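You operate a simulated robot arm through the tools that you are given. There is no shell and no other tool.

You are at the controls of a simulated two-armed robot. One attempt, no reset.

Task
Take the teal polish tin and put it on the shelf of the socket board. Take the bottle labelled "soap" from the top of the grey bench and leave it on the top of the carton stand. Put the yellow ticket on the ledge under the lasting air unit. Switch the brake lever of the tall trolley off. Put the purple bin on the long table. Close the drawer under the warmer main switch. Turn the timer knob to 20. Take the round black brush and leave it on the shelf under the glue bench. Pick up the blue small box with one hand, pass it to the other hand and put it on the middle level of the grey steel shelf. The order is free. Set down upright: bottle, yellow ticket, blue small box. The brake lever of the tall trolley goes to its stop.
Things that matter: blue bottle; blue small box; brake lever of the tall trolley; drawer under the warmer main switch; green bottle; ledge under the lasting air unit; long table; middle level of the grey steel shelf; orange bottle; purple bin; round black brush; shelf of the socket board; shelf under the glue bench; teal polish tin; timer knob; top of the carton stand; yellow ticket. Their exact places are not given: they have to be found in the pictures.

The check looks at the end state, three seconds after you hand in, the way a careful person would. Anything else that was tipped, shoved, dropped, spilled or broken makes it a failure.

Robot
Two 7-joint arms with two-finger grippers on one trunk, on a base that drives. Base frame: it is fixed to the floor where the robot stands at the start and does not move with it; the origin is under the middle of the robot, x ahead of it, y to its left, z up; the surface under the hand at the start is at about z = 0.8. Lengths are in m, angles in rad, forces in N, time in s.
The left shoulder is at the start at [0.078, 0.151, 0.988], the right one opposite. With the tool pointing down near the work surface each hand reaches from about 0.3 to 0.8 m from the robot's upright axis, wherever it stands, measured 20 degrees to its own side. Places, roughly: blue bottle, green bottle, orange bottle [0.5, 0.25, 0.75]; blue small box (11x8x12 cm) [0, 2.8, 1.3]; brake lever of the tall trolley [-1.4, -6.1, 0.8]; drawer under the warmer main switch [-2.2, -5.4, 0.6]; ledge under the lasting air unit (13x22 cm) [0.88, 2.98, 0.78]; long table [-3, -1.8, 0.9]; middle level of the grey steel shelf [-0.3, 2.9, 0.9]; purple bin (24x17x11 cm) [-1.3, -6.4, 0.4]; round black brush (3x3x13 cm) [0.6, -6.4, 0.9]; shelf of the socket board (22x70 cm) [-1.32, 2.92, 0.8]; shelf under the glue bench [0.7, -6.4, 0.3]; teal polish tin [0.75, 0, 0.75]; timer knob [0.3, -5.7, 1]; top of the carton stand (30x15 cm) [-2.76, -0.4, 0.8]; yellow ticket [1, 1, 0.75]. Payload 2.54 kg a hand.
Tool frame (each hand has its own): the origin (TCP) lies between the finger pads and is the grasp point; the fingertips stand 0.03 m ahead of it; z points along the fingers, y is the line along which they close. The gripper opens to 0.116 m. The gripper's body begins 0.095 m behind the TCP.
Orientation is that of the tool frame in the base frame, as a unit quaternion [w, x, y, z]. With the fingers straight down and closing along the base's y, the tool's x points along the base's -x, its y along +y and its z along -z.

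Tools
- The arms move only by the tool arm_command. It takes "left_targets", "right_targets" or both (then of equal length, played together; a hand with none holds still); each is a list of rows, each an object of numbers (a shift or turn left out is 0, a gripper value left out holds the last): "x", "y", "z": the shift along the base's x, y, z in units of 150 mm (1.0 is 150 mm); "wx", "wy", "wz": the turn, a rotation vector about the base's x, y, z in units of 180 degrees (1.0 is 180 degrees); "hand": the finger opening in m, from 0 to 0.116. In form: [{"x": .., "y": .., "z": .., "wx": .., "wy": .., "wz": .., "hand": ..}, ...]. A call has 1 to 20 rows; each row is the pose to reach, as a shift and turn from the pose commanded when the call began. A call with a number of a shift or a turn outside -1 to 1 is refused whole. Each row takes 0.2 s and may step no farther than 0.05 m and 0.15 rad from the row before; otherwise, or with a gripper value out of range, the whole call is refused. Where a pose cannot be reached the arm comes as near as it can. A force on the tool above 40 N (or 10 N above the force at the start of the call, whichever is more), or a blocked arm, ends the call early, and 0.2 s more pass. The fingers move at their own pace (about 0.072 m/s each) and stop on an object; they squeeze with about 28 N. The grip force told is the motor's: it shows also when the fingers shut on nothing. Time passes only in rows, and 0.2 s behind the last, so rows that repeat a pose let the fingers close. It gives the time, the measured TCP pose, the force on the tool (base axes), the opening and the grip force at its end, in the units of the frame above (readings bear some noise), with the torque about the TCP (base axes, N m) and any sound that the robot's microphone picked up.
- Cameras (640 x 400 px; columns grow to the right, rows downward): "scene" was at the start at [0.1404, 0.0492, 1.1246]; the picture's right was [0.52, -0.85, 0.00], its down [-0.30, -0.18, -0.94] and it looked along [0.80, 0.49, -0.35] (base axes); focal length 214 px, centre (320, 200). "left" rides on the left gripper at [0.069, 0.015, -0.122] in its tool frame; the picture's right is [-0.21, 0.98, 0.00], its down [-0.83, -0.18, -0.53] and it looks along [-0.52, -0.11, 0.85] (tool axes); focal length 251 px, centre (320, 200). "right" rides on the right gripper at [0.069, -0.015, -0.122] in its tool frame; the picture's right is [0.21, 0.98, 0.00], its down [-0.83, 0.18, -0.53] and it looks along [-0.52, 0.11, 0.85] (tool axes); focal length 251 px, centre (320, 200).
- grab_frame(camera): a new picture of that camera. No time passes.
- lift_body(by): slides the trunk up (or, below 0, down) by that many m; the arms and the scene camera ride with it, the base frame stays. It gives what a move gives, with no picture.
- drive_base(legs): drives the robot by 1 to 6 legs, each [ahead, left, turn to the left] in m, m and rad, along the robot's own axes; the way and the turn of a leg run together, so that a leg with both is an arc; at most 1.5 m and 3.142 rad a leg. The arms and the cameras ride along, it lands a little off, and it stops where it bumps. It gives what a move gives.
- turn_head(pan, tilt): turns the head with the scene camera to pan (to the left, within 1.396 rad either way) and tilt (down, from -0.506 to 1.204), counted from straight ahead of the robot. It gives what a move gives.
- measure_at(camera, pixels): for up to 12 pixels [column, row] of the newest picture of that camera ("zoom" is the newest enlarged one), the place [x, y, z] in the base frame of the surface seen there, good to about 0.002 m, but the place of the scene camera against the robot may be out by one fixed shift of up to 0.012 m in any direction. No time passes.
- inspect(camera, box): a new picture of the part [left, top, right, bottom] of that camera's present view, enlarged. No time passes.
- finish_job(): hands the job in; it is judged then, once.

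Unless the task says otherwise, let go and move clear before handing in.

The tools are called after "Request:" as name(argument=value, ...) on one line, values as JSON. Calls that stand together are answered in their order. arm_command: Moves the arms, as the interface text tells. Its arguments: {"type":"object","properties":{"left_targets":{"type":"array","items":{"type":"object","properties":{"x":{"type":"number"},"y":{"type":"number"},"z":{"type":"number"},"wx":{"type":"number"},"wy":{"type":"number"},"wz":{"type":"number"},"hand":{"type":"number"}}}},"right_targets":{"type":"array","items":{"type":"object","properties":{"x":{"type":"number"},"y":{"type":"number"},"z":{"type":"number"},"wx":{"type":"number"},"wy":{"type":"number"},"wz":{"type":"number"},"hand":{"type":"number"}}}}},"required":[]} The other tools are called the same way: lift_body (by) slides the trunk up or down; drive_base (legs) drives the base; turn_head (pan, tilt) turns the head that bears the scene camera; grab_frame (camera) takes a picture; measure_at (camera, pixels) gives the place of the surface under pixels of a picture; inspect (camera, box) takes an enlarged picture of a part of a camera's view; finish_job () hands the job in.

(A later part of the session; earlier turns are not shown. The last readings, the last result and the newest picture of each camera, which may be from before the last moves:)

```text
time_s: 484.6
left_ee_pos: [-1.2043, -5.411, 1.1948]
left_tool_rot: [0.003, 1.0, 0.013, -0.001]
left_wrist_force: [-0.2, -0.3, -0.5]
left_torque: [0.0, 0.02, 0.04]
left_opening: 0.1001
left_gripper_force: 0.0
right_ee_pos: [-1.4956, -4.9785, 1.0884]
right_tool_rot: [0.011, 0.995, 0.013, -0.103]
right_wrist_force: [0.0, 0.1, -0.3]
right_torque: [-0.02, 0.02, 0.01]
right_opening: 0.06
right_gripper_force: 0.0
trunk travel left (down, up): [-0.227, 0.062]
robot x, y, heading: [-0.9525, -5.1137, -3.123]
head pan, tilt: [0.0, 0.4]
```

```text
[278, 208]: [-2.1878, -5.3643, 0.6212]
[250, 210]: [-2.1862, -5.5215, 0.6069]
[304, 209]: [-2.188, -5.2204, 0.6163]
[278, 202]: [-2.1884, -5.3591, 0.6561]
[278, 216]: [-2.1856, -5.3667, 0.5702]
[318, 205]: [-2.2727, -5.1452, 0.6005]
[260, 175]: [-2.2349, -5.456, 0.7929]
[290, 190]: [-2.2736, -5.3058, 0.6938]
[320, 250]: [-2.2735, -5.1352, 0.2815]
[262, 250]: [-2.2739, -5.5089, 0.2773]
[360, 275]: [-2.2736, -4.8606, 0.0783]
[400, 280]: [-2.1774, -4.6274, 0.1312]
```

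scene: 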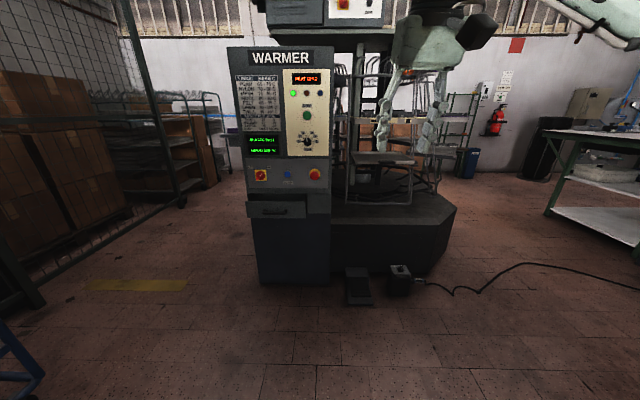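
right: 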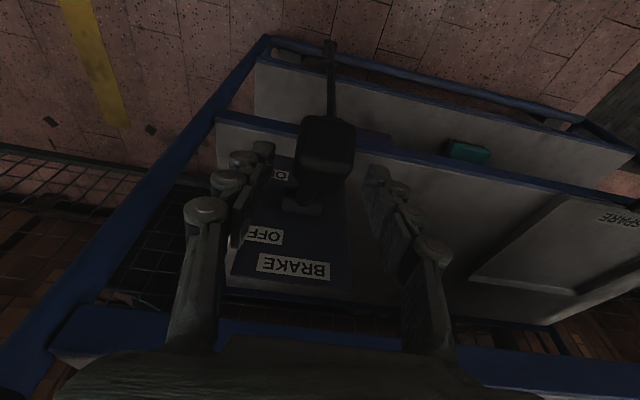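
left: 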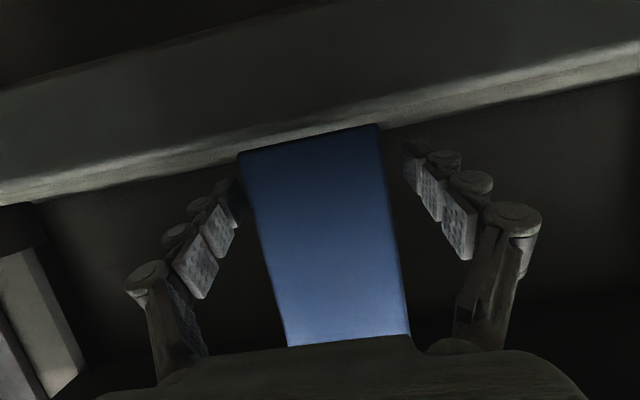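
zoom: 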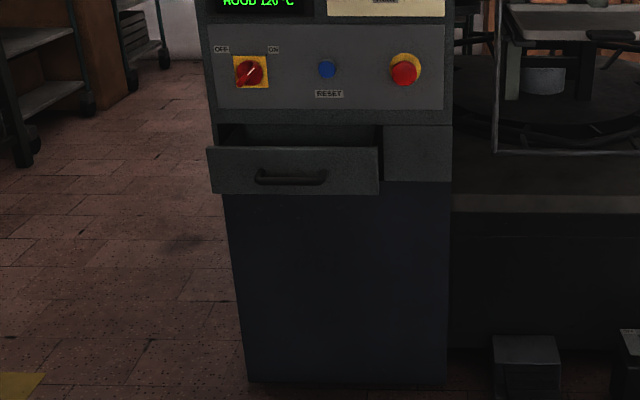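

The drawer front is at x≈-2.187 (cabinet face -2.274), y -5.54…-5.21, z 0.56–0.66, handle at z≈0.61. I'll push it shut with the closed left hand. Lowering trunk and preparing the left arm.

Request:
drive_base(legs=[[0.35, 0.1, -0.019]])

Request:
lift_body(by=-0.2)

Request:
arm_command(left_targets=[{"x": -0.12, "y": 0.1, "z": -0.1, "wy": 0.0451, "hand": 0.0}, {"x": -0.24, "y": 0.2, "z": -0.2, "wy": 0.0903}, {"x": -0.36, "y": 0.3, "z": -0.3, "wy": 0.1354}, {"x": -0.48, "y": 0.4, "z": -0.4, "wy": 0.1806}, {"x": -0.6, "y": 0.5, "z": -0.5, "wy": 0.2257}, {"x": -0.72, "y": 0.6, "z": -0.6, "wy": 0.2708}, {"x": -0.84, "y": 0.7, "z": -0.7, "wy": 0.316}, {"x": -0.96, "y": 0.8, "z": -0.8, "wy": 0.361}])

Request:
grab_frame(camera="left")

Request:
grab_frame(camera="scene")

```text
time_s: 487.0
left_ee_pos: [-1.5628, -5.5135, 1.1949]
left_tool_rot: [0.003, 1.0, 0.004, -0.002]
left_wrist_force: [-0.6, -0.6, -0.5]
left_torque: [0.04, -0.03, 0.01]
left_opening: 0.1001
left_gripper_force: 0.1
right_ee_pos: [-1.8464, -5.0754, 1.0881]
right_tool_rot: [0.01, 0.995, 0.004, -0.104]
right_wrist_force: [-0.4, -0.8, 0.9]
right_torque: [0.02, -0.01, 0.0]
right_opening: 0.06
right_gripper_force: 0.0
trunk travel left (down, up): [-0.227, 0.062]
robot x, y, heading: [-1.309, -5.2168, -3.136]
head pan, tilt: [0.0, 0.4]
```

```text
time_s: 489.2
left_ee_pos: [-1.5631, -5.5123, 0.9936]
left_tool_rot: [0.004, 1.0, 0.004, 0.0]
left_wrist_force: [-0.5, 0.1, 0.5]
left_torque: [0.0, -0.02, -0.03]
left_opening: 0.1
left_gripper_force: 0.0
right_ee_pos: [-1.8457, -5.0723, 0.889]
right_tool_rot: [0.01, 0.995, 0.005, -0.104]
right_wrist_force: [0.6, 0.2, 0.6]
right_torque: [0.01, 0.01, 0.03]
right_opening: 0.0603
right_gripper_force: 0.0
trunk travel left (down, up): [-0.027, 0.262]
robot x, y, heading: [-1.3047, -5.2132, -3.136]
head pan, tilt: [0.0, 0.4]
```

```text
time_s: 491.0
left_ee_pos: [-1.7251, -5.3845, 0.9017]
left_tool_rot: [0.0, 0.844, 0.005, -0.537]
left_wrist_force: [0.3, 0.5, -0.1]
left_torque: [0.04, 0.0, -0.03]
left_opening: 0.0
left_gripper_force: 28.6
left hand out of reach, approached as far as the arm can: row 8
right_ee_pos: [-1.8454, -5.0752, 0.8889]
right_tool_rot: [0.01, 0.995, 0.003, -0.103]
right_wrist_force: [-0.1, -0.4, 0.1]
right_torque: [0.05, -0.02, 0.0]
right_opening: 0.0601
right_gripper_force: 0.1
trunk travel left (down, up): [-0.027, 0.262]
robot x, y, heading: [-1.3083, -5.2178, -3.135]
head pan, tilt: [0.0, 0.4]
```

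```text
taken
```

left: 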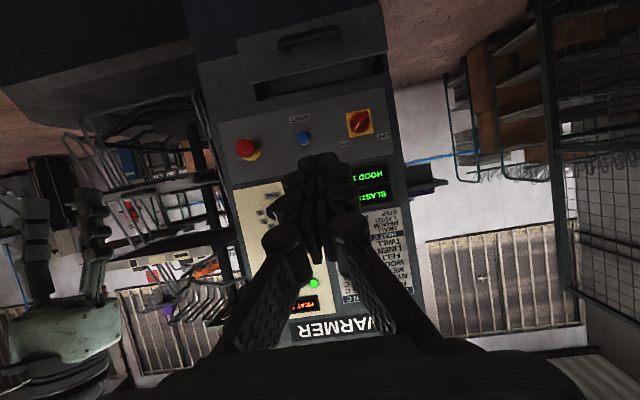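

```text
taken
```

scene: 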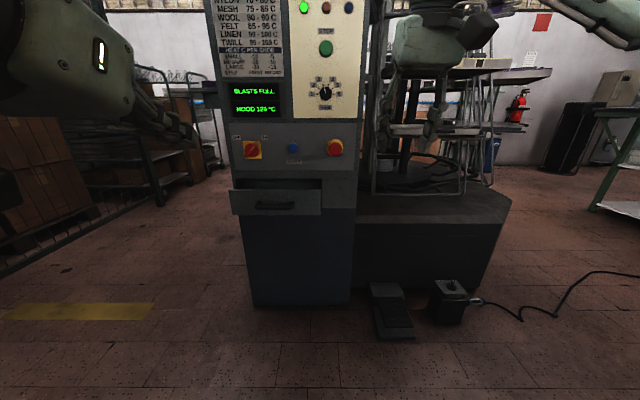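

Retract the right hand a bit, drive 0.12 m ahead, then bring the left fist down in front of the drawer.

Request:
arm_command(left_targets=[{"z": -0.2}, {"x": -0.1, "z": -0.45}, {"x": -0.2, "z": -0.7}, {"x": -0.3, "z": -0.95}], right_targets=[{"x": 0.2}, {"x": 0.4}, {"x": 0.6}, {"x": 0.8}])

Request:
grab_frame(camera="left")

```text
time_s: 492.0
left_ee_pos: [-1.8266, -5.3725, 0.78]
left_tool_rot: [0.001, 0.843, 0.007, -0.537]
left_wrist_force: [-0.6, 0.7, -0.5]
left_torque: [0.02, -0.06, -0.02]
left_opening: 0.0001
left_gripper_force: 27.5
left hand out of reach, approached as far as the arm can: row 1, 2, 3, 4
right_ee_pos: [-1.7253, -5.0756, 0.8891]
right_tool_rot: [0.01, 0.995, 0.004, -0.104]
right_wrist_force: [0.7, -0.1, 0.4]
right_torque: [-0.02, 0.02, 0.01]
right_opening: 0.0601
right_gripper_force: 0.1
trunk travel left (down, up): [-0.027, 0.262]
robot x, y, heading: [-1.3092, -5.2136, -3.14]
head pan, tilt: [0.0, 0.4]
```

```text
taken
```

left: 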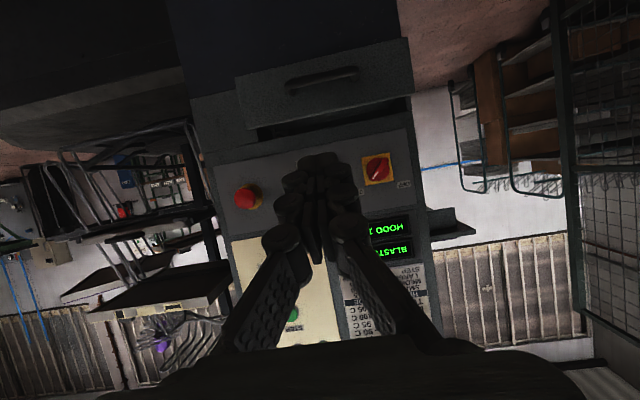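

Measuring the drawer face and handle from the left camera.

Request:
measure_at(camera="left", pixels=[[330, 78], [300, 82], [360, 73], [325, 65], [325, 100], [250, 100], [405, 75], [255, 115], [405, 90], [330, 118], [220, 130], [330, 55]])

```text
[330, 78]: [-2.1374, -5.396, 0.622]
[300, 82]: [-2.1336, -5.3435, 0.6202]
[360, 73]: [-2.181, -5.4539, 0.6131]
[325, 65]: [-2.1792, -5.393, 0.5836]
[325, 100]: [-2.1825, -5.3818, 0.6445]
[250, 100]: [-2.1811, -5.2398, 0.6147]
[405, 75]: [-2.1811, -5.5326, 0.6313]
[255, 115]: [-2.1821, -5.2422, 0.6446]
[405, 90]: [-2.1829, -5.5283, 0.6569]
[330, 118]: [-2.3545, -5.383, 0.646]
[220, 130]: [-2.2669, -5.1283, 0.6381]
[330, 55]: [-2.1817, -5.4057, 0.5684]
```

Drawer face x=-2.182, handle out to -2.134 at z≈0.62, top edge z≈0.665, cabinet face x≈-2.267. Driving 0.12 m closer, then lining the fist up just above the handle (tip z≈0.648).

Request:
drive_base(legs=[[0.12, 0, 0]])

Request:
arm_command(left_targets=[{"x": -0.2, "y": -0.02, "z": -0.2}, {"x": -0.4, "y": -0.04, "z": -0.4}, {"x": -0.6, "y": -0.06, "z": -0.6}, {"x": -0.85, "y": -0.085, "z": -0.78}, {"x": -0.85, "y": -0.085, "z": -0.78}])

Request:
grab_frame(camera="left")

```text
time_s: 493.2
left_ee_pos: [-1.9448, -5.373, 0.7816]
left_tool_rot: [0.001, 0.844, 0.006, -0.537]
left_wrist_force: [-0.3, -0.3, 0.0]
left_torque: [-0.01, 0.0, 0.0]
left_opening: 0.0001
left_gripper_force: 28.2
right_ee_pos: [-1.8443, -5.0766, 0.8888]
right_tool_rot: [0.01, 0.995, 0.004, -0.103]
right_wrist_force: [0.0, 0.4, 0.4]
right_torque: [-0.01, 0.0, -0.01]
right_opening: 0.06
right_gripper_force: 0.1
trunk travel left (down, up): [-0.027, 0.262]
robot x, y, heading: [-1.4284, -5.2151, -3.143]
head pan, tilt: [0.0, 0.4]
```

```text
time_s: 494.4
left_ee_pos: [-2.0744, -5.3873, 0.6638]
left_tool_rot: [0.0, 0.844, 0.006, -0.537]
left_wrist_force: [0.9, 0.3, -0.7]
left_torque: [0.0, 0.04, 0.0]
left_opening: 0.0
left_gripper_force: 28.2
right_ee_pos: [-1.8437, -5.0757, 0.8893]
right_tool_rot: [0.01, 0.995, 0.004, -0.104]
right_wrist_force: [0.2, 0.0, 0.0]
right_torque: [0.0, -0.03, -0.03]
right_opening: 0.0599
right_gripper_force: 0.0
trunk travel left (down, up): [-0.027, 0.262]
robot x, y, heading: [-1.429, -5.2168, -3.138]
head pan, tilt: [0.0, 0.4]
```

```text
taken
```

left: 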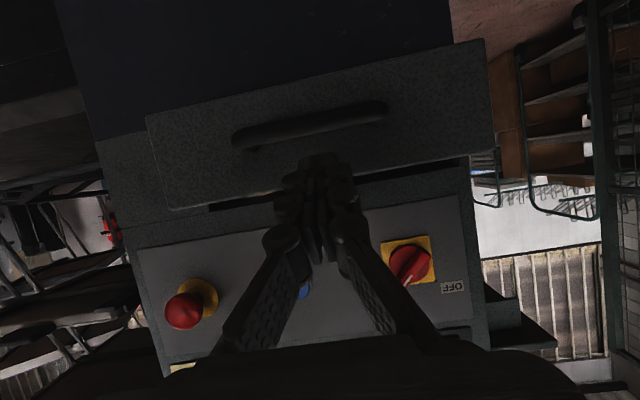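

The fist points at the drawer face just above the handle (tip at (318,160)). Pushing slowly.

Request:
arm_command(left_targets=[{"x": -0.2, "z": -0.02}, {"x": -0.4, "z": -0.02}, {"x": -0.55, "z": -0.02}, {"x": -0.65, "z": -0.02}, {"x": -0.75, "z": -0.02}, {"x": -0.85, "z": -0.02}, {"x": -0.95, "z": -0.02}, {"x": -1.0, "z": -0.02}])

Request:
grab_frame(camera="left")

```text
time_s: 496.2
left_ee_pos: [-2.2186, -5.39, 0.6664]
left_tool_rot: [0.0, 0.843, 0.006, -0.537]
left_wrist_force: [0.3, 0.0, 0.1]
left_torque: [0.01, 0.02, -0.01]
left_opening: 0.0
left_gripper_force: 27.8
left hand out of reach, approached as far as the arm can: row 7, 8
right_ee_pos: [-1.8442, -5.0756, 0.8896]
right_tool_rot: [0.01, 0.995, 0.004, -0.104]
right_wrist_force: [0.1, 0.4, -0.6]
right_torque: [0.02, 0.01, -0.03]
right_opening: 0.0601
right_gripper_force: 0.0
trunk travel left (down, up): [-0.027, 0.262]
robot x, y, heading: [-1.4288, -5.2174, -3.14]
head pan, tilt: [0.0, 0.4]
```

```text
taken
```

left: 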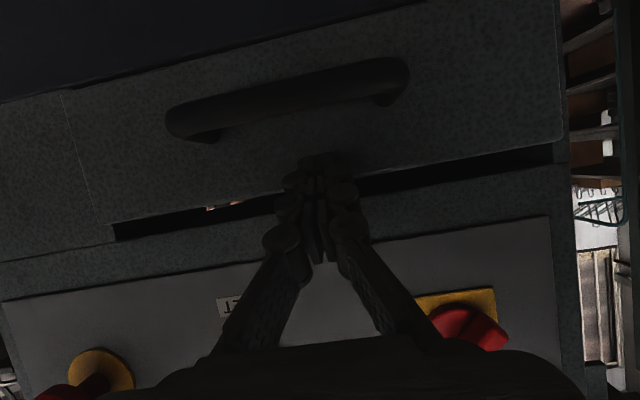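

The drawer moved. Measuring how much remains: drawer face vs. cabinet face.

Request:
measure_at(camera="left", pixels=[[250, 150], [450, 120], [130, 180], [50, 150], [150, 215], [480, 165], [450, 210], [110, 245], [520, 100], [290, 95]])

```text
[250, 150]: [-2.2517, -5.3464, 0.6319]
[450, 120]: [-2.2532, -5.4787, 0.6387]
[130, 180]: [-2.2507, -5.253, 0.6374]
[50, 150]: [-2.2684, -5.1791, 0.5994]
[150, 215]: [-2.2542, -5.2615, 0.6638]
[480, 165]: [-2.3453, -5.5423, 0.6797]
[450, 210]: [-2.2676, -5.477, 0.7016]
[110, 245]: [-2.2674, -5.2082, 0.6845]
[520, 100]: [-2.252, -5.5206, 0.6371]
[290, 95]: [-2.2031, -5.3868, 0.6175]
```

Drawer face is at x=-2.252 and the cabinet at -2.2675, so ~1.6 cm remains. Retract a little, move the base 0.1 m closer, push again.

Request:
arm_command(left_targets=[{"x": 0.25}, {"x": 0.5}, {"x": 0.75}, {"x": 1.0}])

Request:
drive_base(legs=[[0.09, 0, 0]])

Request:
grab_frame(camera="left")

```text
time_s: 497.2
left_ee_pos: [-2.0675, -5.3911, 0.6667]
left_tool_rot: [0.001, 0.843, 0.006, -0.537]
left_wrist_force: [0.1, 0.3, 0.1]
left_torque: [-0.04, 0.04, 0.03]
left_opening: 0.0001
left_gripper_force: 27.9
right_ee_pos: [-1.8452, -5.0755, 0.8882]
right_tool_rot: [0.01, 0.995, 0.004, -0.103]
right_wrist_force: [0.5, 0.3, -0.3]
right_torque: [0.01, 0.01, -0.01]
right_opening: 0.0599
right_gripper_force: 0.1
trunk travel left (down, up): [-0.027, 0.262]
robot x, y, heading: [-1.4296, -5.2201, -3.14]
head pan, tilt: [0.0, 0.4]
```

```text
time_s: 498.3
left_ee_pos: [-2.1565, -5.3913, 0.6663]
left_tool_rot: [0.001, 0.843, 0.007, -0.537]
left_wrist_force: [-0.2, -0.9, 0.7]
left_torque: [0.0, 0.03, 0.01]
left_opening: 0.0001
left_gripper_force: 28.0
right_ee_pos: [-1.9334, -5.0776, 0.89]
right_tool_rot: [0.01, 0.995, 0.005, -0.103]
right_wrist_force: [0.5, -0.8, -0.3]
right_torque: [0.02, 0.0, 0.01]
right_opening: 0.0601
right_gripper_force: 0.0
trunk travel left (down, up): [-0.027, 0.262]
robot x, y, heading: [-1.5172, -5.217, -3.136]
head pan, tilt: [0.0, 0.4]
```

```text
taken
```

left: 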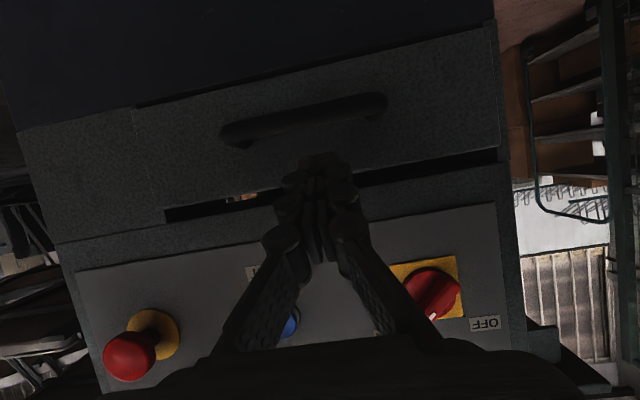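

Pushing the last ~1.6 cm gently.

Request:
arm_command(left_targets=[{"x": -0.2, "z": -0.03}, {"x": -0.35, "z": -0.03}, {"x": -0.45, "z": -0.03}, {"x": -0.5, "z": -0.03}, {"x": -0.55, "z": -0.03}, {"x": -0.6, "z": -0.03}, {"x": -0.63, "z": -0.03}, {"x": -0.66, "z": -0.03}, {"x": -0.66, "z": -0.03}])

Request:
grab_frame(camera="left")

```text
time_s: 499.2
left_ee_pos: [-2.2213, -5.3888, 0.6621]
left_tool_rot: [0.0, 0.844, 0.006, -0.536]
left_wrist_force: [18.2, -1.7, 8.6]
left_torque: [-0.01, 0.22, 0.08]
left_opening: 0.0061
left_gripper_force: 29.1
right_ee_pos: [-1.9331, -5.0778, 0.8896]
right_tool_rot: [0.01, 0.994, 0.006, -0.105]
right_wrist_force: [-0.3, 0.4, 0.2]
right_torque: [0.0, 0.01, -0.02]
right_opening: 0.0601
right_gripper_force: 0.0
trunk travel left (down, up): [-0.027, 0.262]
robot x, y, heading: [-1.5156, -5.2162, -3.135]
head pan, tilt: [0.0, 0.4]
stopped in row 4 (left hand): the force on the tool passed its limit at 51 N (the readings are from after the stop); the commanded pose is now the measured one
```

```text
taken
```

left: 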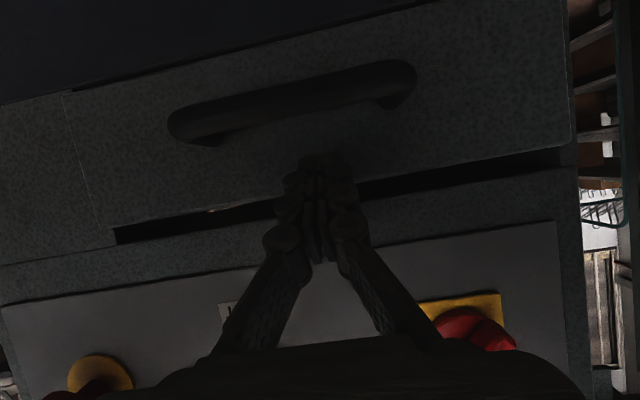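

It stopped at 51 N right at contact. Measuring the drawer face again to see whether it is at its end stop.

Request:
measure_at(camera="left", pixels=[[250, 150], [450, 120], [130, 180], [50, 150], [150, 213], [450, 210], [110, 245], [520, 100], [75, 130], [570, 120]])

Request:
inspect(camera="left", box=[40, 60, 300, 280])

```text
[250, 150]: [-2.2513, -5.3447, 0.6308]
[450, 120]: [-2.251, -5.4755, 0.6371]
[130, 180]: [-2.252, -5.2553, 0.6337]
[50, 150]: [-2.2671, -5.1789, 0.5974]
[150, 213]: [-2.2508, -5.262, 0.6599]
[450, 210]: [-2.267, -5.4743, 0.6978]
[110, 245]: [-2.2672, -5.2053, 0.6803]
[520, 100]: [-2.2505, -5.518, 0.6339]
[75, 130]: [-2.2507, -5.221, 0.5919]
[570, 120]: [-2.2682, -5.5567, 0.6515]
```

```text
1.82 times, centred on (170, 170) of left
```

zoom: 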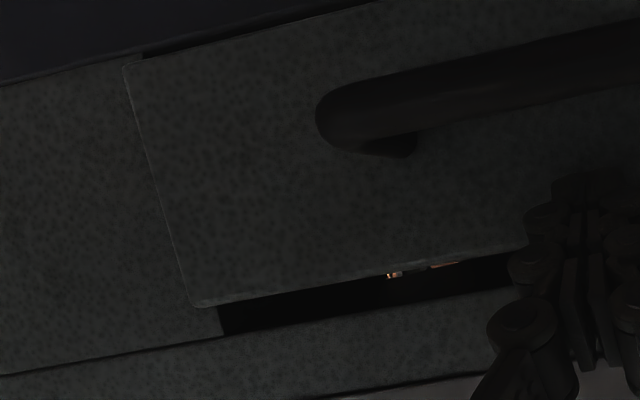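

The overlay front panel (≈16 mm thick) rests against the cabinet and didn't move under 51 N: the drawer is fully closed. Retracting the left hand and backing off.

Request:
arm_command(left_targets=[{"x": 0.25}, {"x": 0.5}, {"x": 0.75}, {"x": 1.0, "z": 0.1}])

Request:
drive_base(legs=[[-0.45, 0, 0]])

Request:
grab_frame(camera="scene")

```text
time_s: 500.2
left_ee_pos: [-2.0713, -5.3879, 0.6756]
left_tool_rot: [0.0, 0.846, 0.006, -0.533]
left_wrist_force: [0.7, -0.5, -0.1]
left_torque: [0.02, -0.03, -0.02]
left_opening: 0.0
left_gripper_force: 29.3
right_ee_pos: [-1.9337, -5.0772, 0.8889]
right_tool_rot: [0.01, 0.995, 0.006, -0.104]
right_wrist_force: [0.5, -0.5, -0.1]
right_torque: [0.0, -0.01, 0.01]
right_opening: 0.06
right_gripper_force: 0.0
trunk travel left (down, up): [-0.027, 0.262]
robot x, y, heading: [-1.5178, -5.2167, -3.134]
head pan, tilt: [0.0, 0.4]
```

```text
time_s: 502.9
left_ee_pos: [-1.6279, -5.3858, 0.6773]
left_tool_rot: [-0.001, 0.846, 0.005, -0.534]
left_wrist_force: [0.3, 0.4, 0.1]
left_torque: [0.01, 0.01, -0.04]
left_opening: 0.0
left_gripper_force: 28.2
right_ee_pos: [-1.4886, -5.0755, 0.8889]
right_tool_rot: [0.01, 0.995, 0.004, -0.103]
right_wrist_force: [0.4, 0.1, 0.5]
right_torque: [0.01, -0.01, -0.01]
right_opening: 0.0599
right_gripper_force: 0.1
trunk travel left (down, up): [-0.027, 0.262]
robot x, y, heading: [-1.069, -5.2133, -3.138]
head pan, tilt: [0.0, 0.4]
```

```text
taken
```

scene: 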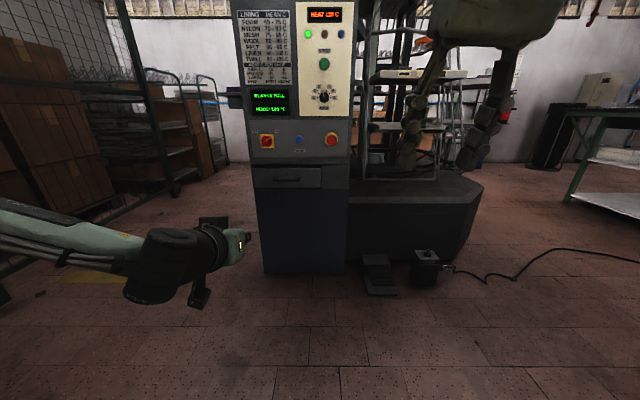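

Drawer is closed. Now the purple bin: turn to face the trolley and look at its lower shelf.

Request:
drive_base(legs=[[0, 0, 1.567]])

Request:
turn_head(pan=0.0, tilt=0.45)

Request:
grab_frame(camera="scene")

```text
time_s: 507.2
left_ee_pos: [-0.9018, -5.7714, 0.6765]
left_tool_rot: [0.378, 0.593, 0.602, -0.377]
left_wrist_force: [-0.2, 0.0, -0.1]
left_torque: [-0.03, 0.02, -0.03]
left_opening: 0.0
left_gripper_force: 28.8
right_ee_pos: [-1.2135, -5.6328, 0.8882]
right_tool_rot: [0.08, 0.7, 0.706, -0.066]
right_wrist_force: [-0.1, -0.7, -0.8]
right_torque: [0.0, -0.01, -0.01]
right_opening: 0.0599
right_gripper_force: 0.0
trunk travel left (down, up): [-0.027, 0.262]
robot x, y, heading: [-1.0728, -5.2171, -1.566]
head pan, tilt: [0.0, 0.4]
```

```text
time_s: 507.9
left_ee_pos: [-0.9025, -5.7711, 0.6771]
left_tool_rot: [0.378, 0.593, 0.602, -0.378]
left_wrist_force: [0.6, -1.4, 0.5]
left_torque: [-0.01, 0.01, 0.04]
left_opening: 0.0
left_gripper_force: 28.5
right_ee_pos: [-1.213, -5.6329, 0.8886]
right_tool_rot: [0.08, 0.7, 0.706, -0.066]
right_wrist_force: [0.9, 0.6, 0.0]
right_torque: [0.01, 0.01, 0.0]
right_opening: 0.06
right_gripper_force: 0.0
trunk travel left (down, up): [-0.027, 0.262]
robot x, y, heading: [-1.0714, -5.2134, -1.569]
head pan, tilt: [0.0, 0.45]
```

```text
taken
```

scene: 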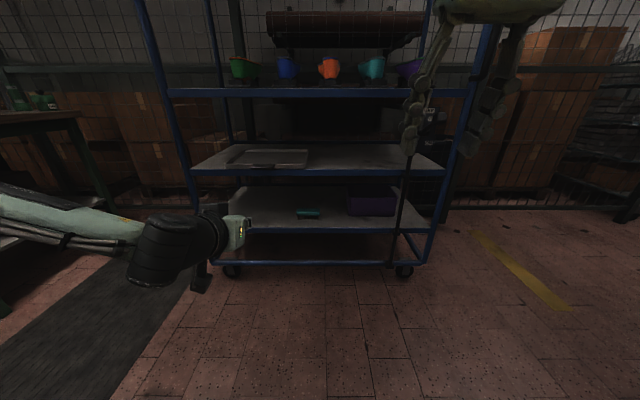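

Request:
inspect(camera="scene", box=[270, 140, 450, 270])

Request:
measure_at(camera="scene", pixels=[[348, 205], [394, 206], [370, 205], [348, 195], [395, 195], [370, 190], [405, 205], [405, 185], [308, 213], [300, 213], [330, 232], [330, 172]])

```text
3.08 times, centred on (360, 205) of scene
```

zoom: 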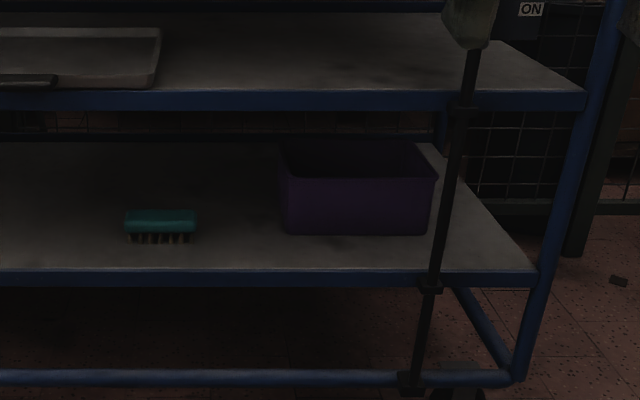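

```text
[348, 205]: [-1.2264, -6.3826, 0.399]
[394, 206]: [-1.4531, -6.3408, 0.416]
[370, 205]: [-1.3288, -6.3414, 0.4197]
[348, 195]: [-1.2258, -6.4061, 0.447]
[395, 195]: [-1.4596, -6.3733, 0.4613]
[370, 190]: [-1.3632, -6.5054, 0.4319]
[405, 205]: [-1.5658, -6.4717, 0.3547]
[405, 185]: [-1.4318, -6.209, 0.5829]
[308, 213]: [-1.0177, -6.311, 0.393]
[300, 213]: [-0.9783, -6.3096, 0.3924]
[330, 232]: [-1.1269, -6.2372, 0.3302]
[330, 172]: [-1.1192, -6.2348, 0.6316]
```

The bin spans x -1.455…-1.215 (front y≈-6.34, rim z≈0.47) and the brake rod stands in front of its right end (x≈-1.43). Plan: slide it ~12 cm left with the left hand, then lift by both side walls. First pitch the right hand forward too, and lower both.

Request:
arm_command(right_targets=[{"y": -0.14, "z": -0.1, "wx": -0.0444}, {"y": -0.28, "z": -0.2, "wx": -0.0888}, {"y": -0.42, "z": -0.3, "wx": -0.1332}, {"y": -0.56, "z": -0.4, "wx": -0.1776}, {"y": -0.7, "z": -0.5, "wx": -0.222}, {"y": -0.84, "z": -0.6, "wx": -0.2664}, {"y": -0.98, "z": -0.7, "wx": -0.311}], left_targets=[{"z": -0.1, "hand": 0.05}, {"z": -0.2}, {"z": -0.35}, {"z": -0.5}, {"z": -0.65}, {"z": -0.8}, {"z": -0.95}])

Request:
grab_frame(camera="scene")

```text
time_s: 509.5
left_ee_pos: [-0.8957, -5.7705, 0.5367]
left_tool_rot: [0.377, 0.594, 0.602, -0.379]
left_wrist_force: [0.2, 0.3, -0.7]
left_torque: [0.03, 0.03, 0.0]
left_opening: 0.0498
left_gripper_force: 0.0
left hand out of reach, approached as far as the arm can: row 7
right_ee_pos: [-1.2154, -5.7794, 0.7843]
right_tool_rot: [0.4, 0.58, 0.592, -0.391]
right_wrist_force: [-0.4, -0.2, 0.4]
right_torque: [0.01, 0.0, -0.03]
right_opening: 0.0599
right_gripper_force: 0.0
trunk travel left (down, up): [-0.027, 0.262]
robot x, y, heading: [-1.0719, -5.2157, -1.569]
head pan, tilt: [0.0, 0.45]
```

```text
taken
```

scene: 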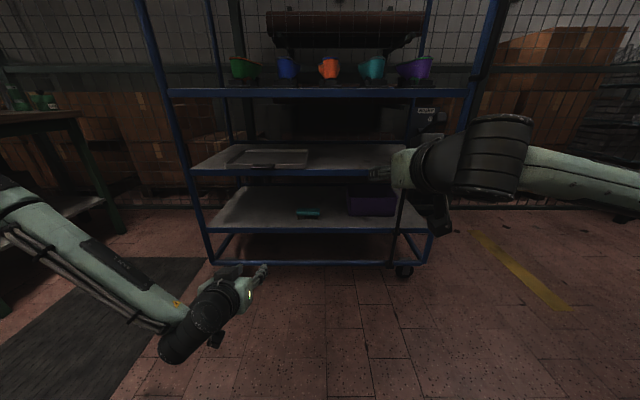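

Lowering the right hand too, before moving closer.

Request:
arm_command(right_targets=[{"z": -0.25}, {"z": -0.5}, {"z": -0.75}, {"z": -1.0}])

Request:
drive_base(legs=[[0, -0.19, 0], [0.2, 0, 0]])

Request:
grab_frame(camera="left")

Request:
grab_frame(camera="scene")

```text
time_s: 510.7
left_ee_pos: [-0.8964, -5.7703, 0.5355]
left_tool_rot: [0.376, 0.594, 0.602, -0.378]
left_wrist_force: [-0.5, -0.6, -0.2]
left_torque: [0.0, -0.01, -0.07]
left_opening: 0.0501
left_gripper_force: 0.1
right_ee_pos: [-1.1377, -5.7635, 0.6357]
right_tool_rot: [0.451, 0.583, 0.599, -0.313]
right_wrist_force: [0.6, -0.3, -0.3]
right_torque: [0.01, -0.01, -0.04]
right_opening: 0.0601
right_gripper_force: 0.1
trunk travel left (down, up): [-0.027, 0.262]
robot x, y, heading: [-1.0707, -5.2159, -1.566]
head pan, tilt: [0.0, 0.45]
stopped in row 4 (right hand): the arm was blocked; the commanded pose is now the measured one
```

```text
time_s: 514.3
left_ee_pos: [-1.0858, -5.9632, 0.537]
left_tool_rot: [0.376, 0.595, 0.601, -0.378]
left_wrist_force: [-0.1, 0.4, -0.1]
left_torque: [0.0, 0.0, -0.02]
left_opening: 0.0499
left_gripper_force: 0.1
right_ee_pos: [-1.3274, -5.9557, 0.6369]
right_tool_rot: [0.451, 0.584, 0.596, -0.315]
right_wrist_force: [0.4, 0.0, 0.6]
right_torque: [0.04, -0.01, -0.02]
right_opening: 0.0599
right_gripper_force: 0.1
trunk travel left (down, up): [-0.027, 0.262]
robot x, y, heading: [-1.2617, -5.4091, -1.575]
head pan, tilt: [0.0, 0.45]
```

```text
taken
```

left: 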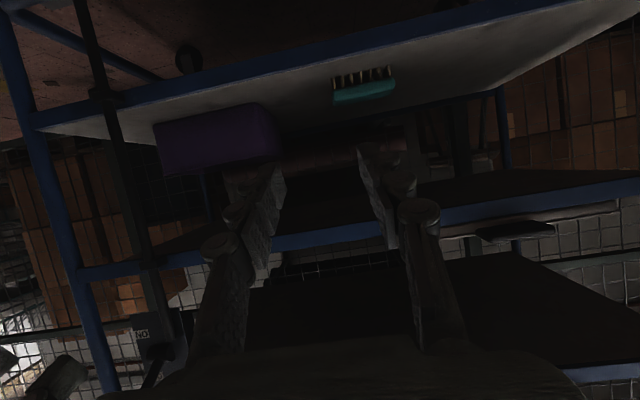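

```text
taken
```

scene: 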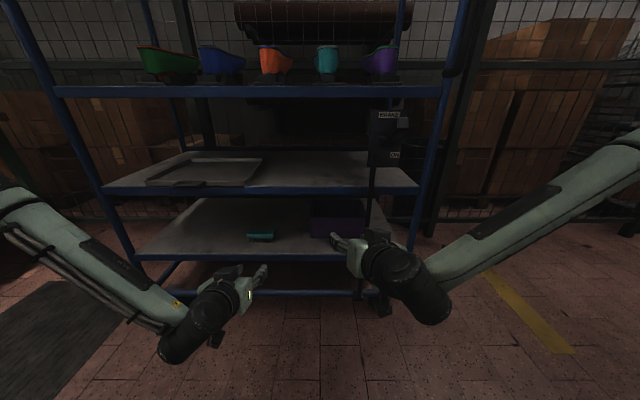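

Measuring the bin's left wall, rim and shelf with the left camera.

Request:
inspect(camera="left", box=[130, 60, 420, 240])

Request:
measure_at(camera="left", pixels=[[275, 130], [262, 106], [215, 135], [160, 125], [280, 150], [160, 165], [250, 150], [340, 80], [395, 90], [300, 215], [300, 240], [330, 65]])

```text
2.21 times, centred on (275, 150) of left
```

zoom: 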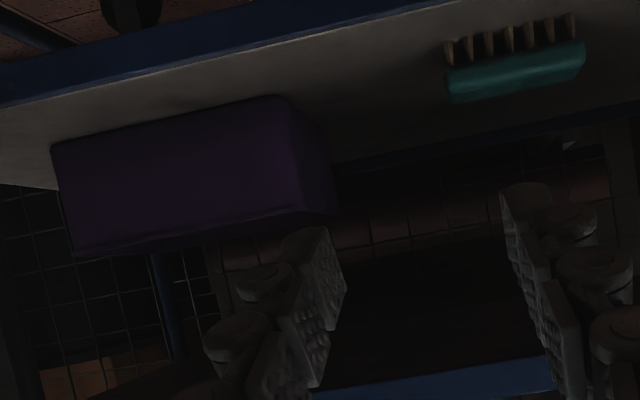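

```text
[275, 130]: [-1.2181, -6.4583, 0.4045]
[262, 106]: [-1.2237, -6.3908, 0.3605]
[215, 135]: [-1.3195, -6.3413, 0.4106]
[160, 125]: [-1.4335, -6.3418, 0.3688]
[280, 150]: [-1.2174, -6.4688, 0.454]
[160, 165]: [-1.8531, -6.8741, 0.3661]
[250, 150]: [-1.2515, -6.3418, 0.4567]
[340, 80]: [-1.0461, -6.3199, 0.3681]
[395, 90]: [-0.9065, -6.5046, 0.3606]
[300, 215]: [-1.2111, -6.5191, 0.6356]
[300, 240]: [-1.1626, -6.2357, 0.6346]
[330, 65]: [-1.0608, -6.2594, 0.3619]
```

Left wall at x≈-1.219, rim z≈0.47, front y=-6.3415. Aligning the left hand with that wall (x=-1.22, z≈0.50), then driving closer.

Request:
arm_command(left_targets=[{"x": -0.22, "y": 0.0, "z": -0.05}, {"x": -0.44, "y": 0.0, "z": -0.1}, {"x": -0.66, "y": 0.0, "z": -0.15}, {"x": -0.88, "y": 0.0, "z": -0.2}])

Request:
grab_frame(camera="scene")

```text
time_s: 515.3
left_ee_pos: [-1.1234, -5.9672, 0.5757]
left_tool_rot: [0.376, 0.596, 0.601, -0.378]
left_wrist_force: [0.2, -0.4, -0.9]
left_torque: [0.02, 0.0, 0.02]
left_opening: 0.0502
left_gripper_force: 0.0
left hand out of reach, approached as far as the arm can: row 1, 2, 3, 4
right_ee_pos: [-1.3294, -5.9573, 0.6362]
right_tool_rot: [0.451, 0.584, 0.597, -0.315]
right_wrist_force: [0.1, -1.1, 0.0]
right_torque: [-0.01, 0.0, 0.0]
right_opening: 0.0599
right_gripper_force: 0.0
trunk travel left (down, up): [-0.027, 0.262]
robot x, y, heading: [-1.2619, -5.4097, -1.568]
head pan, tilt: [0.0, 0.45]
```

```text
taken
```

scene: 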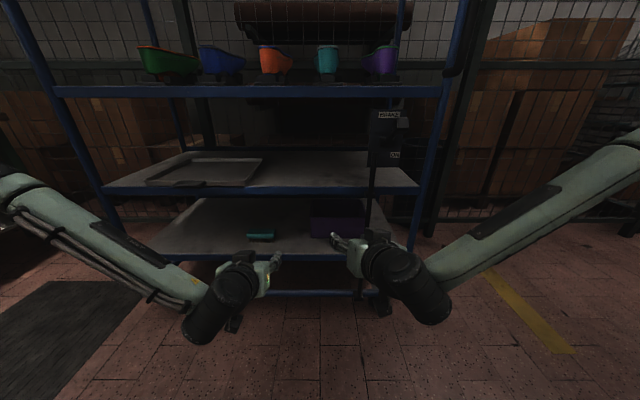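

The arms are too folded here. Back up 0.18 m, extend the left hand forward to the bin-wall line, then drive back in.

Request:
drive_base(legs=[[-0.18, 0, 0]])

Request:
arm_command(left_targets=[{"x": -0.15, "y": -0.2, "z": -0.12}, {"x": -0.3, "y": -0.4, "z": -0.24}, {"x": -0.45, "y": -0.6, "z": -0.36}, {"x": -0.6, "y": -0.8, "z": -0.48}, {"x": -0.64, "y": -1.0, "z": -0.52}])

Request:
grab_frame(camera="scene")

```text
time_s: 516.8
left_ee_pos: [-1.1215, -5.7917, 0.5749]
left_tool_rot: [0.377, 0.594, 0.602, -0.378]
left_wrist_force: [1.0, 0.3, 0.2]
left_torque: [-0.01, -0.01, -0.01]
left_opening: 0.0498
left_gripper_force: 0.0
right_ee_pos: [-1.3273, -5.7797, 0.6364]
right_tool_rot: [0.451, 0.583, 0.598, -0.314]
right_wrist_force: [0.2, 0.1, 0.6]
right_torque: [0.01, -0.01, -0.02]
right_opening: 0.0598
right_gripper_force: 0.0
trunk travel left (down, up): [-0.027, 0.262]
robot x, y, heading: [-1.2601, -5.2324, -1.565]
head pan, tilt: [0.0, 0.45]
```

```text
time_s: 518.0
left_ee_pos: [-1.1118, -5.8908, 0.5828]
left_tool_rot: [0.375, 0.594, 0.603, -0.377]
left_wrist_force: [0.3, 0.7, 0.0]
left_torque: [-0.02, 0.01, 0.01]
left_opening: 0.0503
left_gripper_force: 0.0
left hand out of reach, approached as far as the arm can: row 1, 2, 3, 4, 5
right_ee_pos: [-1.3265, -5.7791, 0.6366]
right_tool_rot: [0.452, 0.583, 0.599, -0.313]
right_wrist_force: [0.3, -0.6, -0.7]
right_torque: [0.04, 0.01, -0.01]
right_opening: 0.0602
right_gripper_force: 0.2
trunk travel left (down, up): [-0.027, 0.262]
robot x, y, heading: [-1.2619, -5.2334, -1.568]
head pan, tilt: [0.0, 0.45]
```

```text
taken
```

scene: 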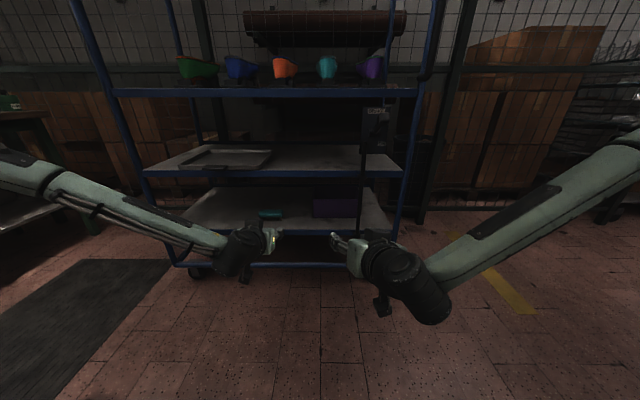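

The wrist limits bind when the arm is folded; I'll extend the left hand farther forward first (still in front of the trolley), then move it inward and down.

Request:
arm_command(left_targets=[{"y": -0.25}, {"y": -0.5}, {"y": -0.75}, {"y": -0.95}])

Request:
arm_command(left_targets=[{"x": -0.15, "z": -0.15}, {"x": -0.3, "z": -0.3}, {"x": -0.45, "z": -0.45}, {"x": -0.6, "z": -0.55}, {"x": -0.72, "z": -0.6}])

```text
time_s: 519.0
left_ee_pos: [-1.0793, -5.9968, 0.6197]
left_tool_rot: [0.376, 0.595, 0.602, -0.377]
left_wrist_force: [-0.2, -0.3, -0.2]
left_torque: [0.02, 0.01, 0.02]
left_opening: 0.05
left_gripper_force: 0.1
left hand out of reach, approached as far as the arm can: row 1, 2, 3, 4
right_ee_pos: [-1.3273, -5.781, 0.6378]
right_tool_rot: [0.452, 0.583, 0.598, -0.314]
right_wrist_force: [-0.2, -0.1, 0.2]
right_torque: [0.02, 0.01, 0.04]
right_opening: 0.0599
right_gripper_force: 0.0
trunk travel left (down, up): [-0.027, 0.262]
robot x, y, heading: [-1.2609, -5.2348, -1.564]
head pan, tilt: [0.0, 0.45]
```

```text
time_s: 520.2
left_ee_pos: [-1.0967, -5.9528, 0.5997]
left_tool_rot: [0.376, 0.594, 0.602, -0.378]
left_wrist_force: [0.1, -0.6, 1.2]
left_torque: [0.01, 0.01, -0.04]
left_opening: 0.05
left_gripper_force: 0.1
left hand out of reach, approached as far as the arm can: row 1, 2, 3, 4, 5
right_ee_pos: [-1.3276, -5.7809, 0.6365]
right_tool_rot: [0.452, 0.582, 0.598, -0.315]
right_wrist_force: [-1.3, -0.4, -0.5]
right_torque: [-0.01, 0.01, -0.04]
right_opening: 0.0602
right_gripper_force: 0.1
trunk travel left (down, up): [-0.027, 0.262]
robot x, y, heading: [-1.2596, -5.2307, -1.566]
head pan, tilt: [0.0, 0.45]
```

Straight-ahead low poses hit wrist limits; the posture that worked for the brush (hand well out to the side) is better. I'll back off, tuck the left arm, and swing the right hand out to its side.

Request:
drive_base(legs=[[-0.2, 0, 0]])

Request:
arm_command(right_targets=[{"x": -0.25, "y": -0.05}, {"x": -0.5, "y": -0.1}, {"x": -0.75, "y": -0.15}, {"x": -1.0, "y": -0.2}])

Request:
arm_command(right_targets=[{"x": -0.25, "y": -0.05}, {"x": -0.5, "y": -0.1}, {"x": -0.75, "y": -0.15}, {"x": -1.0, "y": -0.2}])

Request:
grab_frame(camera="scene")

```text
time_s: 521.8
left_ee_pos: [-1.1011, -5.7537, 0.5999]
left_tool_rot: [0.375, 0.596, 0.601, -0.378]
left_wrist_force: [0.6, -0.3, -0.1]
left_torque: [-0.04, 0.0, -0.02]
left_opening: 0.0501
left_gripper_force: 0.1
right_ee_pos: [-1.3307, -5.5789, 0.6361]
right_tool_rot: [0.451, 0.584, 0.596, -0.315]
right_wrist_force: [-0.2, 0.5, 0.4]
right_torque: [-0.02, -0.02, 0.0]
right_opening: 0.0598
right_gripper_force: 0.0
trunk travel left (down, up): [-0.027, 0.262]
robot x, y, heading: [-1.2609, -5.0338, -1.572]
head pan, tilt: [0.0, 0.45]
```

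```text
time_s: 523.0
left_ee_pos: [-1.1001, -5.7529, 0.5993]
left_tool_rot: [0.374, 0.596, 0.602, -0.378]
left_wrist_force: [0.4, 0.1, 1.3]
left_torque: [0.02, 0.02, -0.01]
left_opening: 0.0501
left_gripper_force: 0.1
right_ee_pos: [-1.4706, -5.6287, 0.7304]
right_tool_rot: [0.499, 0.532, 0.576, -0.369]
right_wrist_force: [0.0, -0.3, -0.5]
right_torque: [0.01, 0.0, -0.01]
right_opening: 0.0599
right_gripper_force: 0.1
right hand out of reach, approached as far as the arm can: row 1, 2
trunk travel left (down, up): [-0.027, 0.262]
robot x, y, heading: [-1.2623, -5.0322, -1.573]
head pan, tilt: [0.0, 0.45]
stopped in row 4 (right hand): the arm was blocked; the commanded pose is now the measured one
```

```text
time_s: 524.0
left_ee_pos: [-1.0994, -5.752, 0.5978]
left_tool_rot: [0.375, 0.596, 0.602, -0.377]
left_wrist_force: [0.9, 0.1, -0.6]
left_torque: [-0.01, 0.01, 0.0]
left_opening: 0.0501
left_gripper_force: 0.1
right_ee_pos: [-1.6204, -5.661, 0.7313]
right_tool_rot: [0.501, 0.53, 0.576, -0.368]
right_wrist_force: [0.1, 0.2, -0.3]
right_torque: [0.01, -0.03, 0.0]
right_opening: 0.0599
right_gripper_force: 0.1
trunk travel left (down, up): [-0.027, 0.262]
robot x, y, heading: [-1.2624, -5.031, -1.567]
head pan, tilt: [0.0, 0.45]
```

```text
taken
```

scene: 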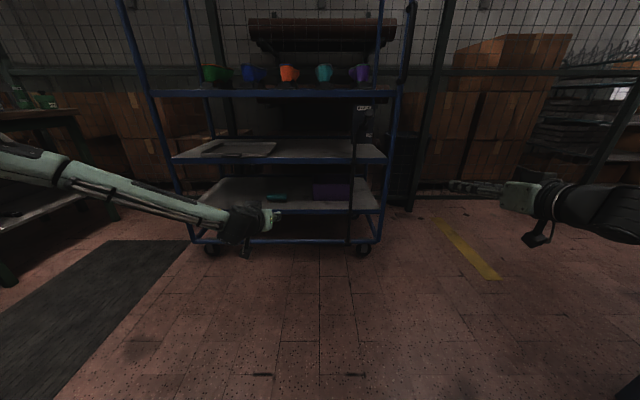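

Right hand is now out to the side. Straightening its orientation and lowering it.

Request:
arm_command(right_targets=[{"x": -0.15, "y": 0.0, "z": -0.15, "wx": 0.0157, "wy": 0.0099, "wz": -0.0125}, {"x": -0.3, "y": 0.0, "z": -0.35, "wx": 0.0314, "wy": 0.0198, "wz": -0.0249}, {"x": -0.45, "y": 0.0, "z": -0.55, "wx": 0.047, "wy": 0.0296, "wz": -0.0374}, {"x": -0.6, "y": 0.0, "z": -0.75, "wx": 0.0627, "wy": 0.0395, "wz": -0.0498}, {"x": -0.73, "y": 0.0, "z": -1.0, "wx": 0.0627, "wy": 0.0395, "wz": -0.0498}])

Request:
arm_command(right_targets=[{"z": -0.2}, {"z": -0.4}, {"z": -0.6}])

Request:
grab_frame(camera="scene")

```text
time_s: 525.2
left_ee_pos: [-1.1002, -5.7531, 0.5999]
left_tool_rot: [0.374, 0.597, 0.6, -0.379]
left_wrist_force: [-0.1, 0.2, -0.6]
left_torque: [0.02, 0.0, 0.02]
left_opening: 0.0497
left_gripper_force: 0.0
right_ee_pos: [-1.7315, -5.6615, 0.5844]
right_tool_rot: [0.379, 0.597, 0.596, -0.38]
right_wrist_force: [0.0, 0.4, 0.9]
right_torque: [-0.01, 0.01, -0.01]
right_opening: 0.06
right_gripper_force: 0.1
trunk travel left (down, up): [-0.027, 0.262]
robot x, y, heading: [-1.2628, -5.0305, -1.567]
head pan, tilt: [0.0, 0.45]
```

```text
time_s: 526.0
left_ee_pos: [-1.1001, -5.7528, 0.5996]
left_tool_rot: [0.375, 0.596, 0.601, -0.378]
left_wrist_force: [0.0, 0.6, -0.2]
left_torque: [-0.01, 0.03, -0.01]
left_opening: 0.05
left_gripper_force: 0.1
right_ee_pos: [-1.7304, -5.6603, 0.4887]
right_tool_rot: [0.379, 0.597, 0.596, -0.381]
right_wrist_force: [-0.3, 0.5, 0.2]
right_torque: [0.03, 0.02, -0.03]
right_opening: 0.0598
right_gripper_force: 0.1
trunk travel left (down, up): [-0.027, 0.262]
robot x, y, heading: [-1.2613, -5.0298, -1.572]
head pan, tilt: [0.0, 0.45]
```

```text
taken
```

scene: 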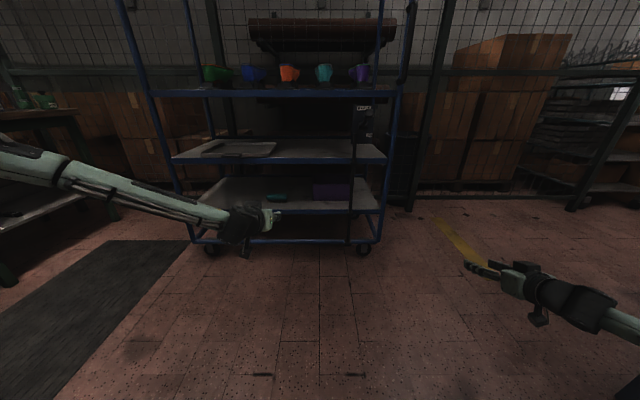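

Good posture for the right hand. Now tuck the left arm (tool-down, close to the body, raised).

Request:
arm_command(left_targets=[{"x": 0.08, "y": 0.12, "z": 0.12, "wx": 0.0451}, {"x": 0.16, "y": 0.24, "z": 0.24, "wx": 0.0903}, {"x": 0.24, "y": 0.36, "z": 0.36, "wx": 0.1354}, {"x": 0.32, "y": 0.48, "z": 0.48, "wx": 0.1806}, {"x": 0.4, "y": 0.6, "z": 0.6, "wx": 0.2257}, {"x": 0.48, "y": 0.72, "z": 0.72, "wx": 0.2708}, {"x": 0.56, "y": 0.84, "z": 0.84, "wx": 0.316}, {"x": 0.64, "y": 0.96, "z": 0.96, "wx": 0.361}])

Request:
arm_command(left_targets=[{"x": 0.1, "y": 0.25, "z": 0.15}, {"x": 0.2, "y": 0.5, "z": 0.3}, {"x": 0.3, "y": 0.75, "z": 0.45}, {"x": 0.4, "y": 1.0, "z": 0.6}])

```text
time_s: 527.8
left_ee_pos: [-1.0027, -5.6069, 0.743]
left_tool_rot: [-0.006, 0.705, 0.709, 0.003]
left_wrist_force: [0.0, 0.1, -0.1]
left_torque: [-0.03, 0.01, 0.02]
left_opening: 0.0501
left_gripper_force: 0.1
right_ee_pos: [-1.7295, -5.6578, 0.4893]
right_tool_rot: [0.379, 0.597, 0.596, -0.38]
right_wrist_force: [-0.3, 0.5, 0.0]
right_torque: [0.01, 0.0, -0.01]
right_opening: 0.0603
right_gripper_force: 0.0
trunk travel left (down, up): [-0.027, 0.262]
robot x, y, heading: [-1.2577, -5.0311, -1.57]
head pan, tilt: [0.0, 0.45]
```

```text
time_s: 528.8
left_ee_pos: [-0.9424, -5.4574, 0.8345]
left_tool_rot: [-0.004, 0.705, 0.709, 0.003]
left_wrist_force: [-0.6, -0.8, -0.3]
left_torque: [0.07, -0.01, 0.0]
left_opening: 0.0501
left_gripper_force: 0.1
right_ee_pos: [-1.7293, -5.6595, 0.4889]
right_tool_rot: [0.378, 0.598, 0.596, -0.38]
right_wrist_force: [0.3, 0.2, -0.8]
right_torque: [-0.01, -0.05, 0.0]
right_opening: 0.06
right_gripper_force: 0.1
trunk travel left (down, up): [-0.027, 0.262]
robot x, y, heading: [-1.2599, -5.0331, -1.571]
head pan, tilt: [0.0, 0.45]
```

Request:
arm_command(left_targets=[{"y": 0.2, "z": 0.15}, {"y": 0.4, "z": 0.3}, {"y": 0.6, "z": 0.45}])

Request:
drive_base(legs=[[0, 0.505, 0], [0.45, 0, 0]])

Request:
grab_frame(camera="right")

Request:
grab_frame(camera="scene")

```text
time_s: 529.6
left_ee_pos: [-0.944, -5.3675, 0.9036]
left_tool_rot: [-0.005, 0.704, 0.711, 0.003]
left_wrist_force: [-0.7, 0.1, -0.2]
left_torque: [0.04, -0.03, -0.02]
left_opening: 0.0499
left_gripper_force: 0.1
right_ee_pos: [-1.7296, -5.6598, 0.4895]
right_tool_rot: [0.38, 0.596, 0.597, -0.379]
right_wrist_force: [-0.7, 0.4, -0.1]
right_torque: [-0.02, -0.03, -0.02]
right_opening: 0.0599
right_gripper_force: 0.0
trunk travel left (down, up): [-0.027, 0.262]
robot x, y, heading: [-1.2599, -5.0324, -1.571]
head pan, tilt: [0.0, 0.45]
```

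```text
time_s: 537.3
left_ee_pos: [-0.4459, -5.8282, 0.9015]
left_tool_rot: [-0.004, 0.706, 0.708, 0.002]
left_wrist_force: [-1.1, -0.1, 0.0]
left_torque: [-0.02, 0.01, 0.0]
left_opening: 0.05
left_gripper_force: 0.0
right_ee_pos: [-1.2313, -6.1144, 0.4896]
right_tool_rot: [0.377, 0.599, 0.594, -0.381]
right_wrist_force: [-0.1, -1.6, 0.1]
right_torque: [-0.01, -0.02, -0.01]
right_opening: 0.06
right_gripper_force: 0.0
trunk travel left (down, up): [-0.027, 0.262]
robot x, y, heading: [-0.7618, -5.4918, -1.573]
head pan, tilt: [0.0, 0.45]
```

```text
taken
```

right: 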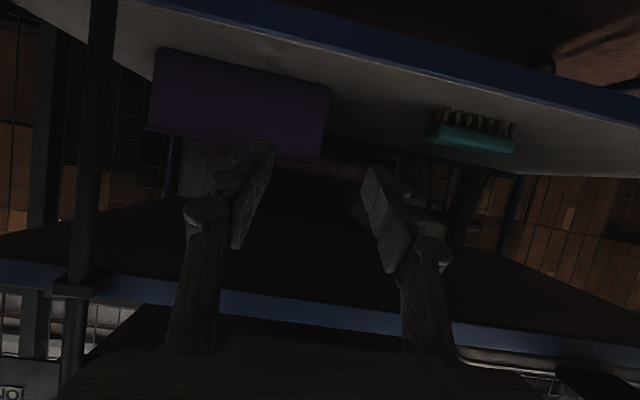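

```text
taken
```

scene: 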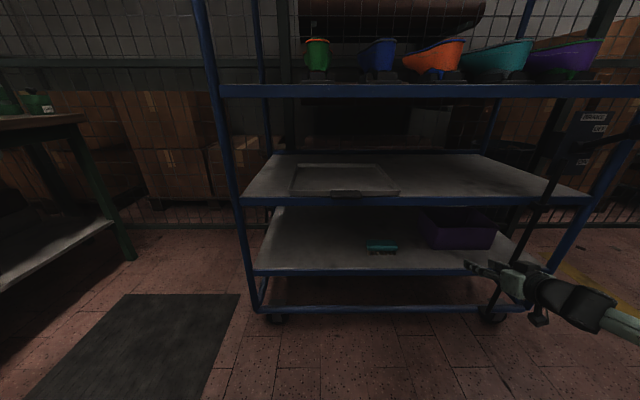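

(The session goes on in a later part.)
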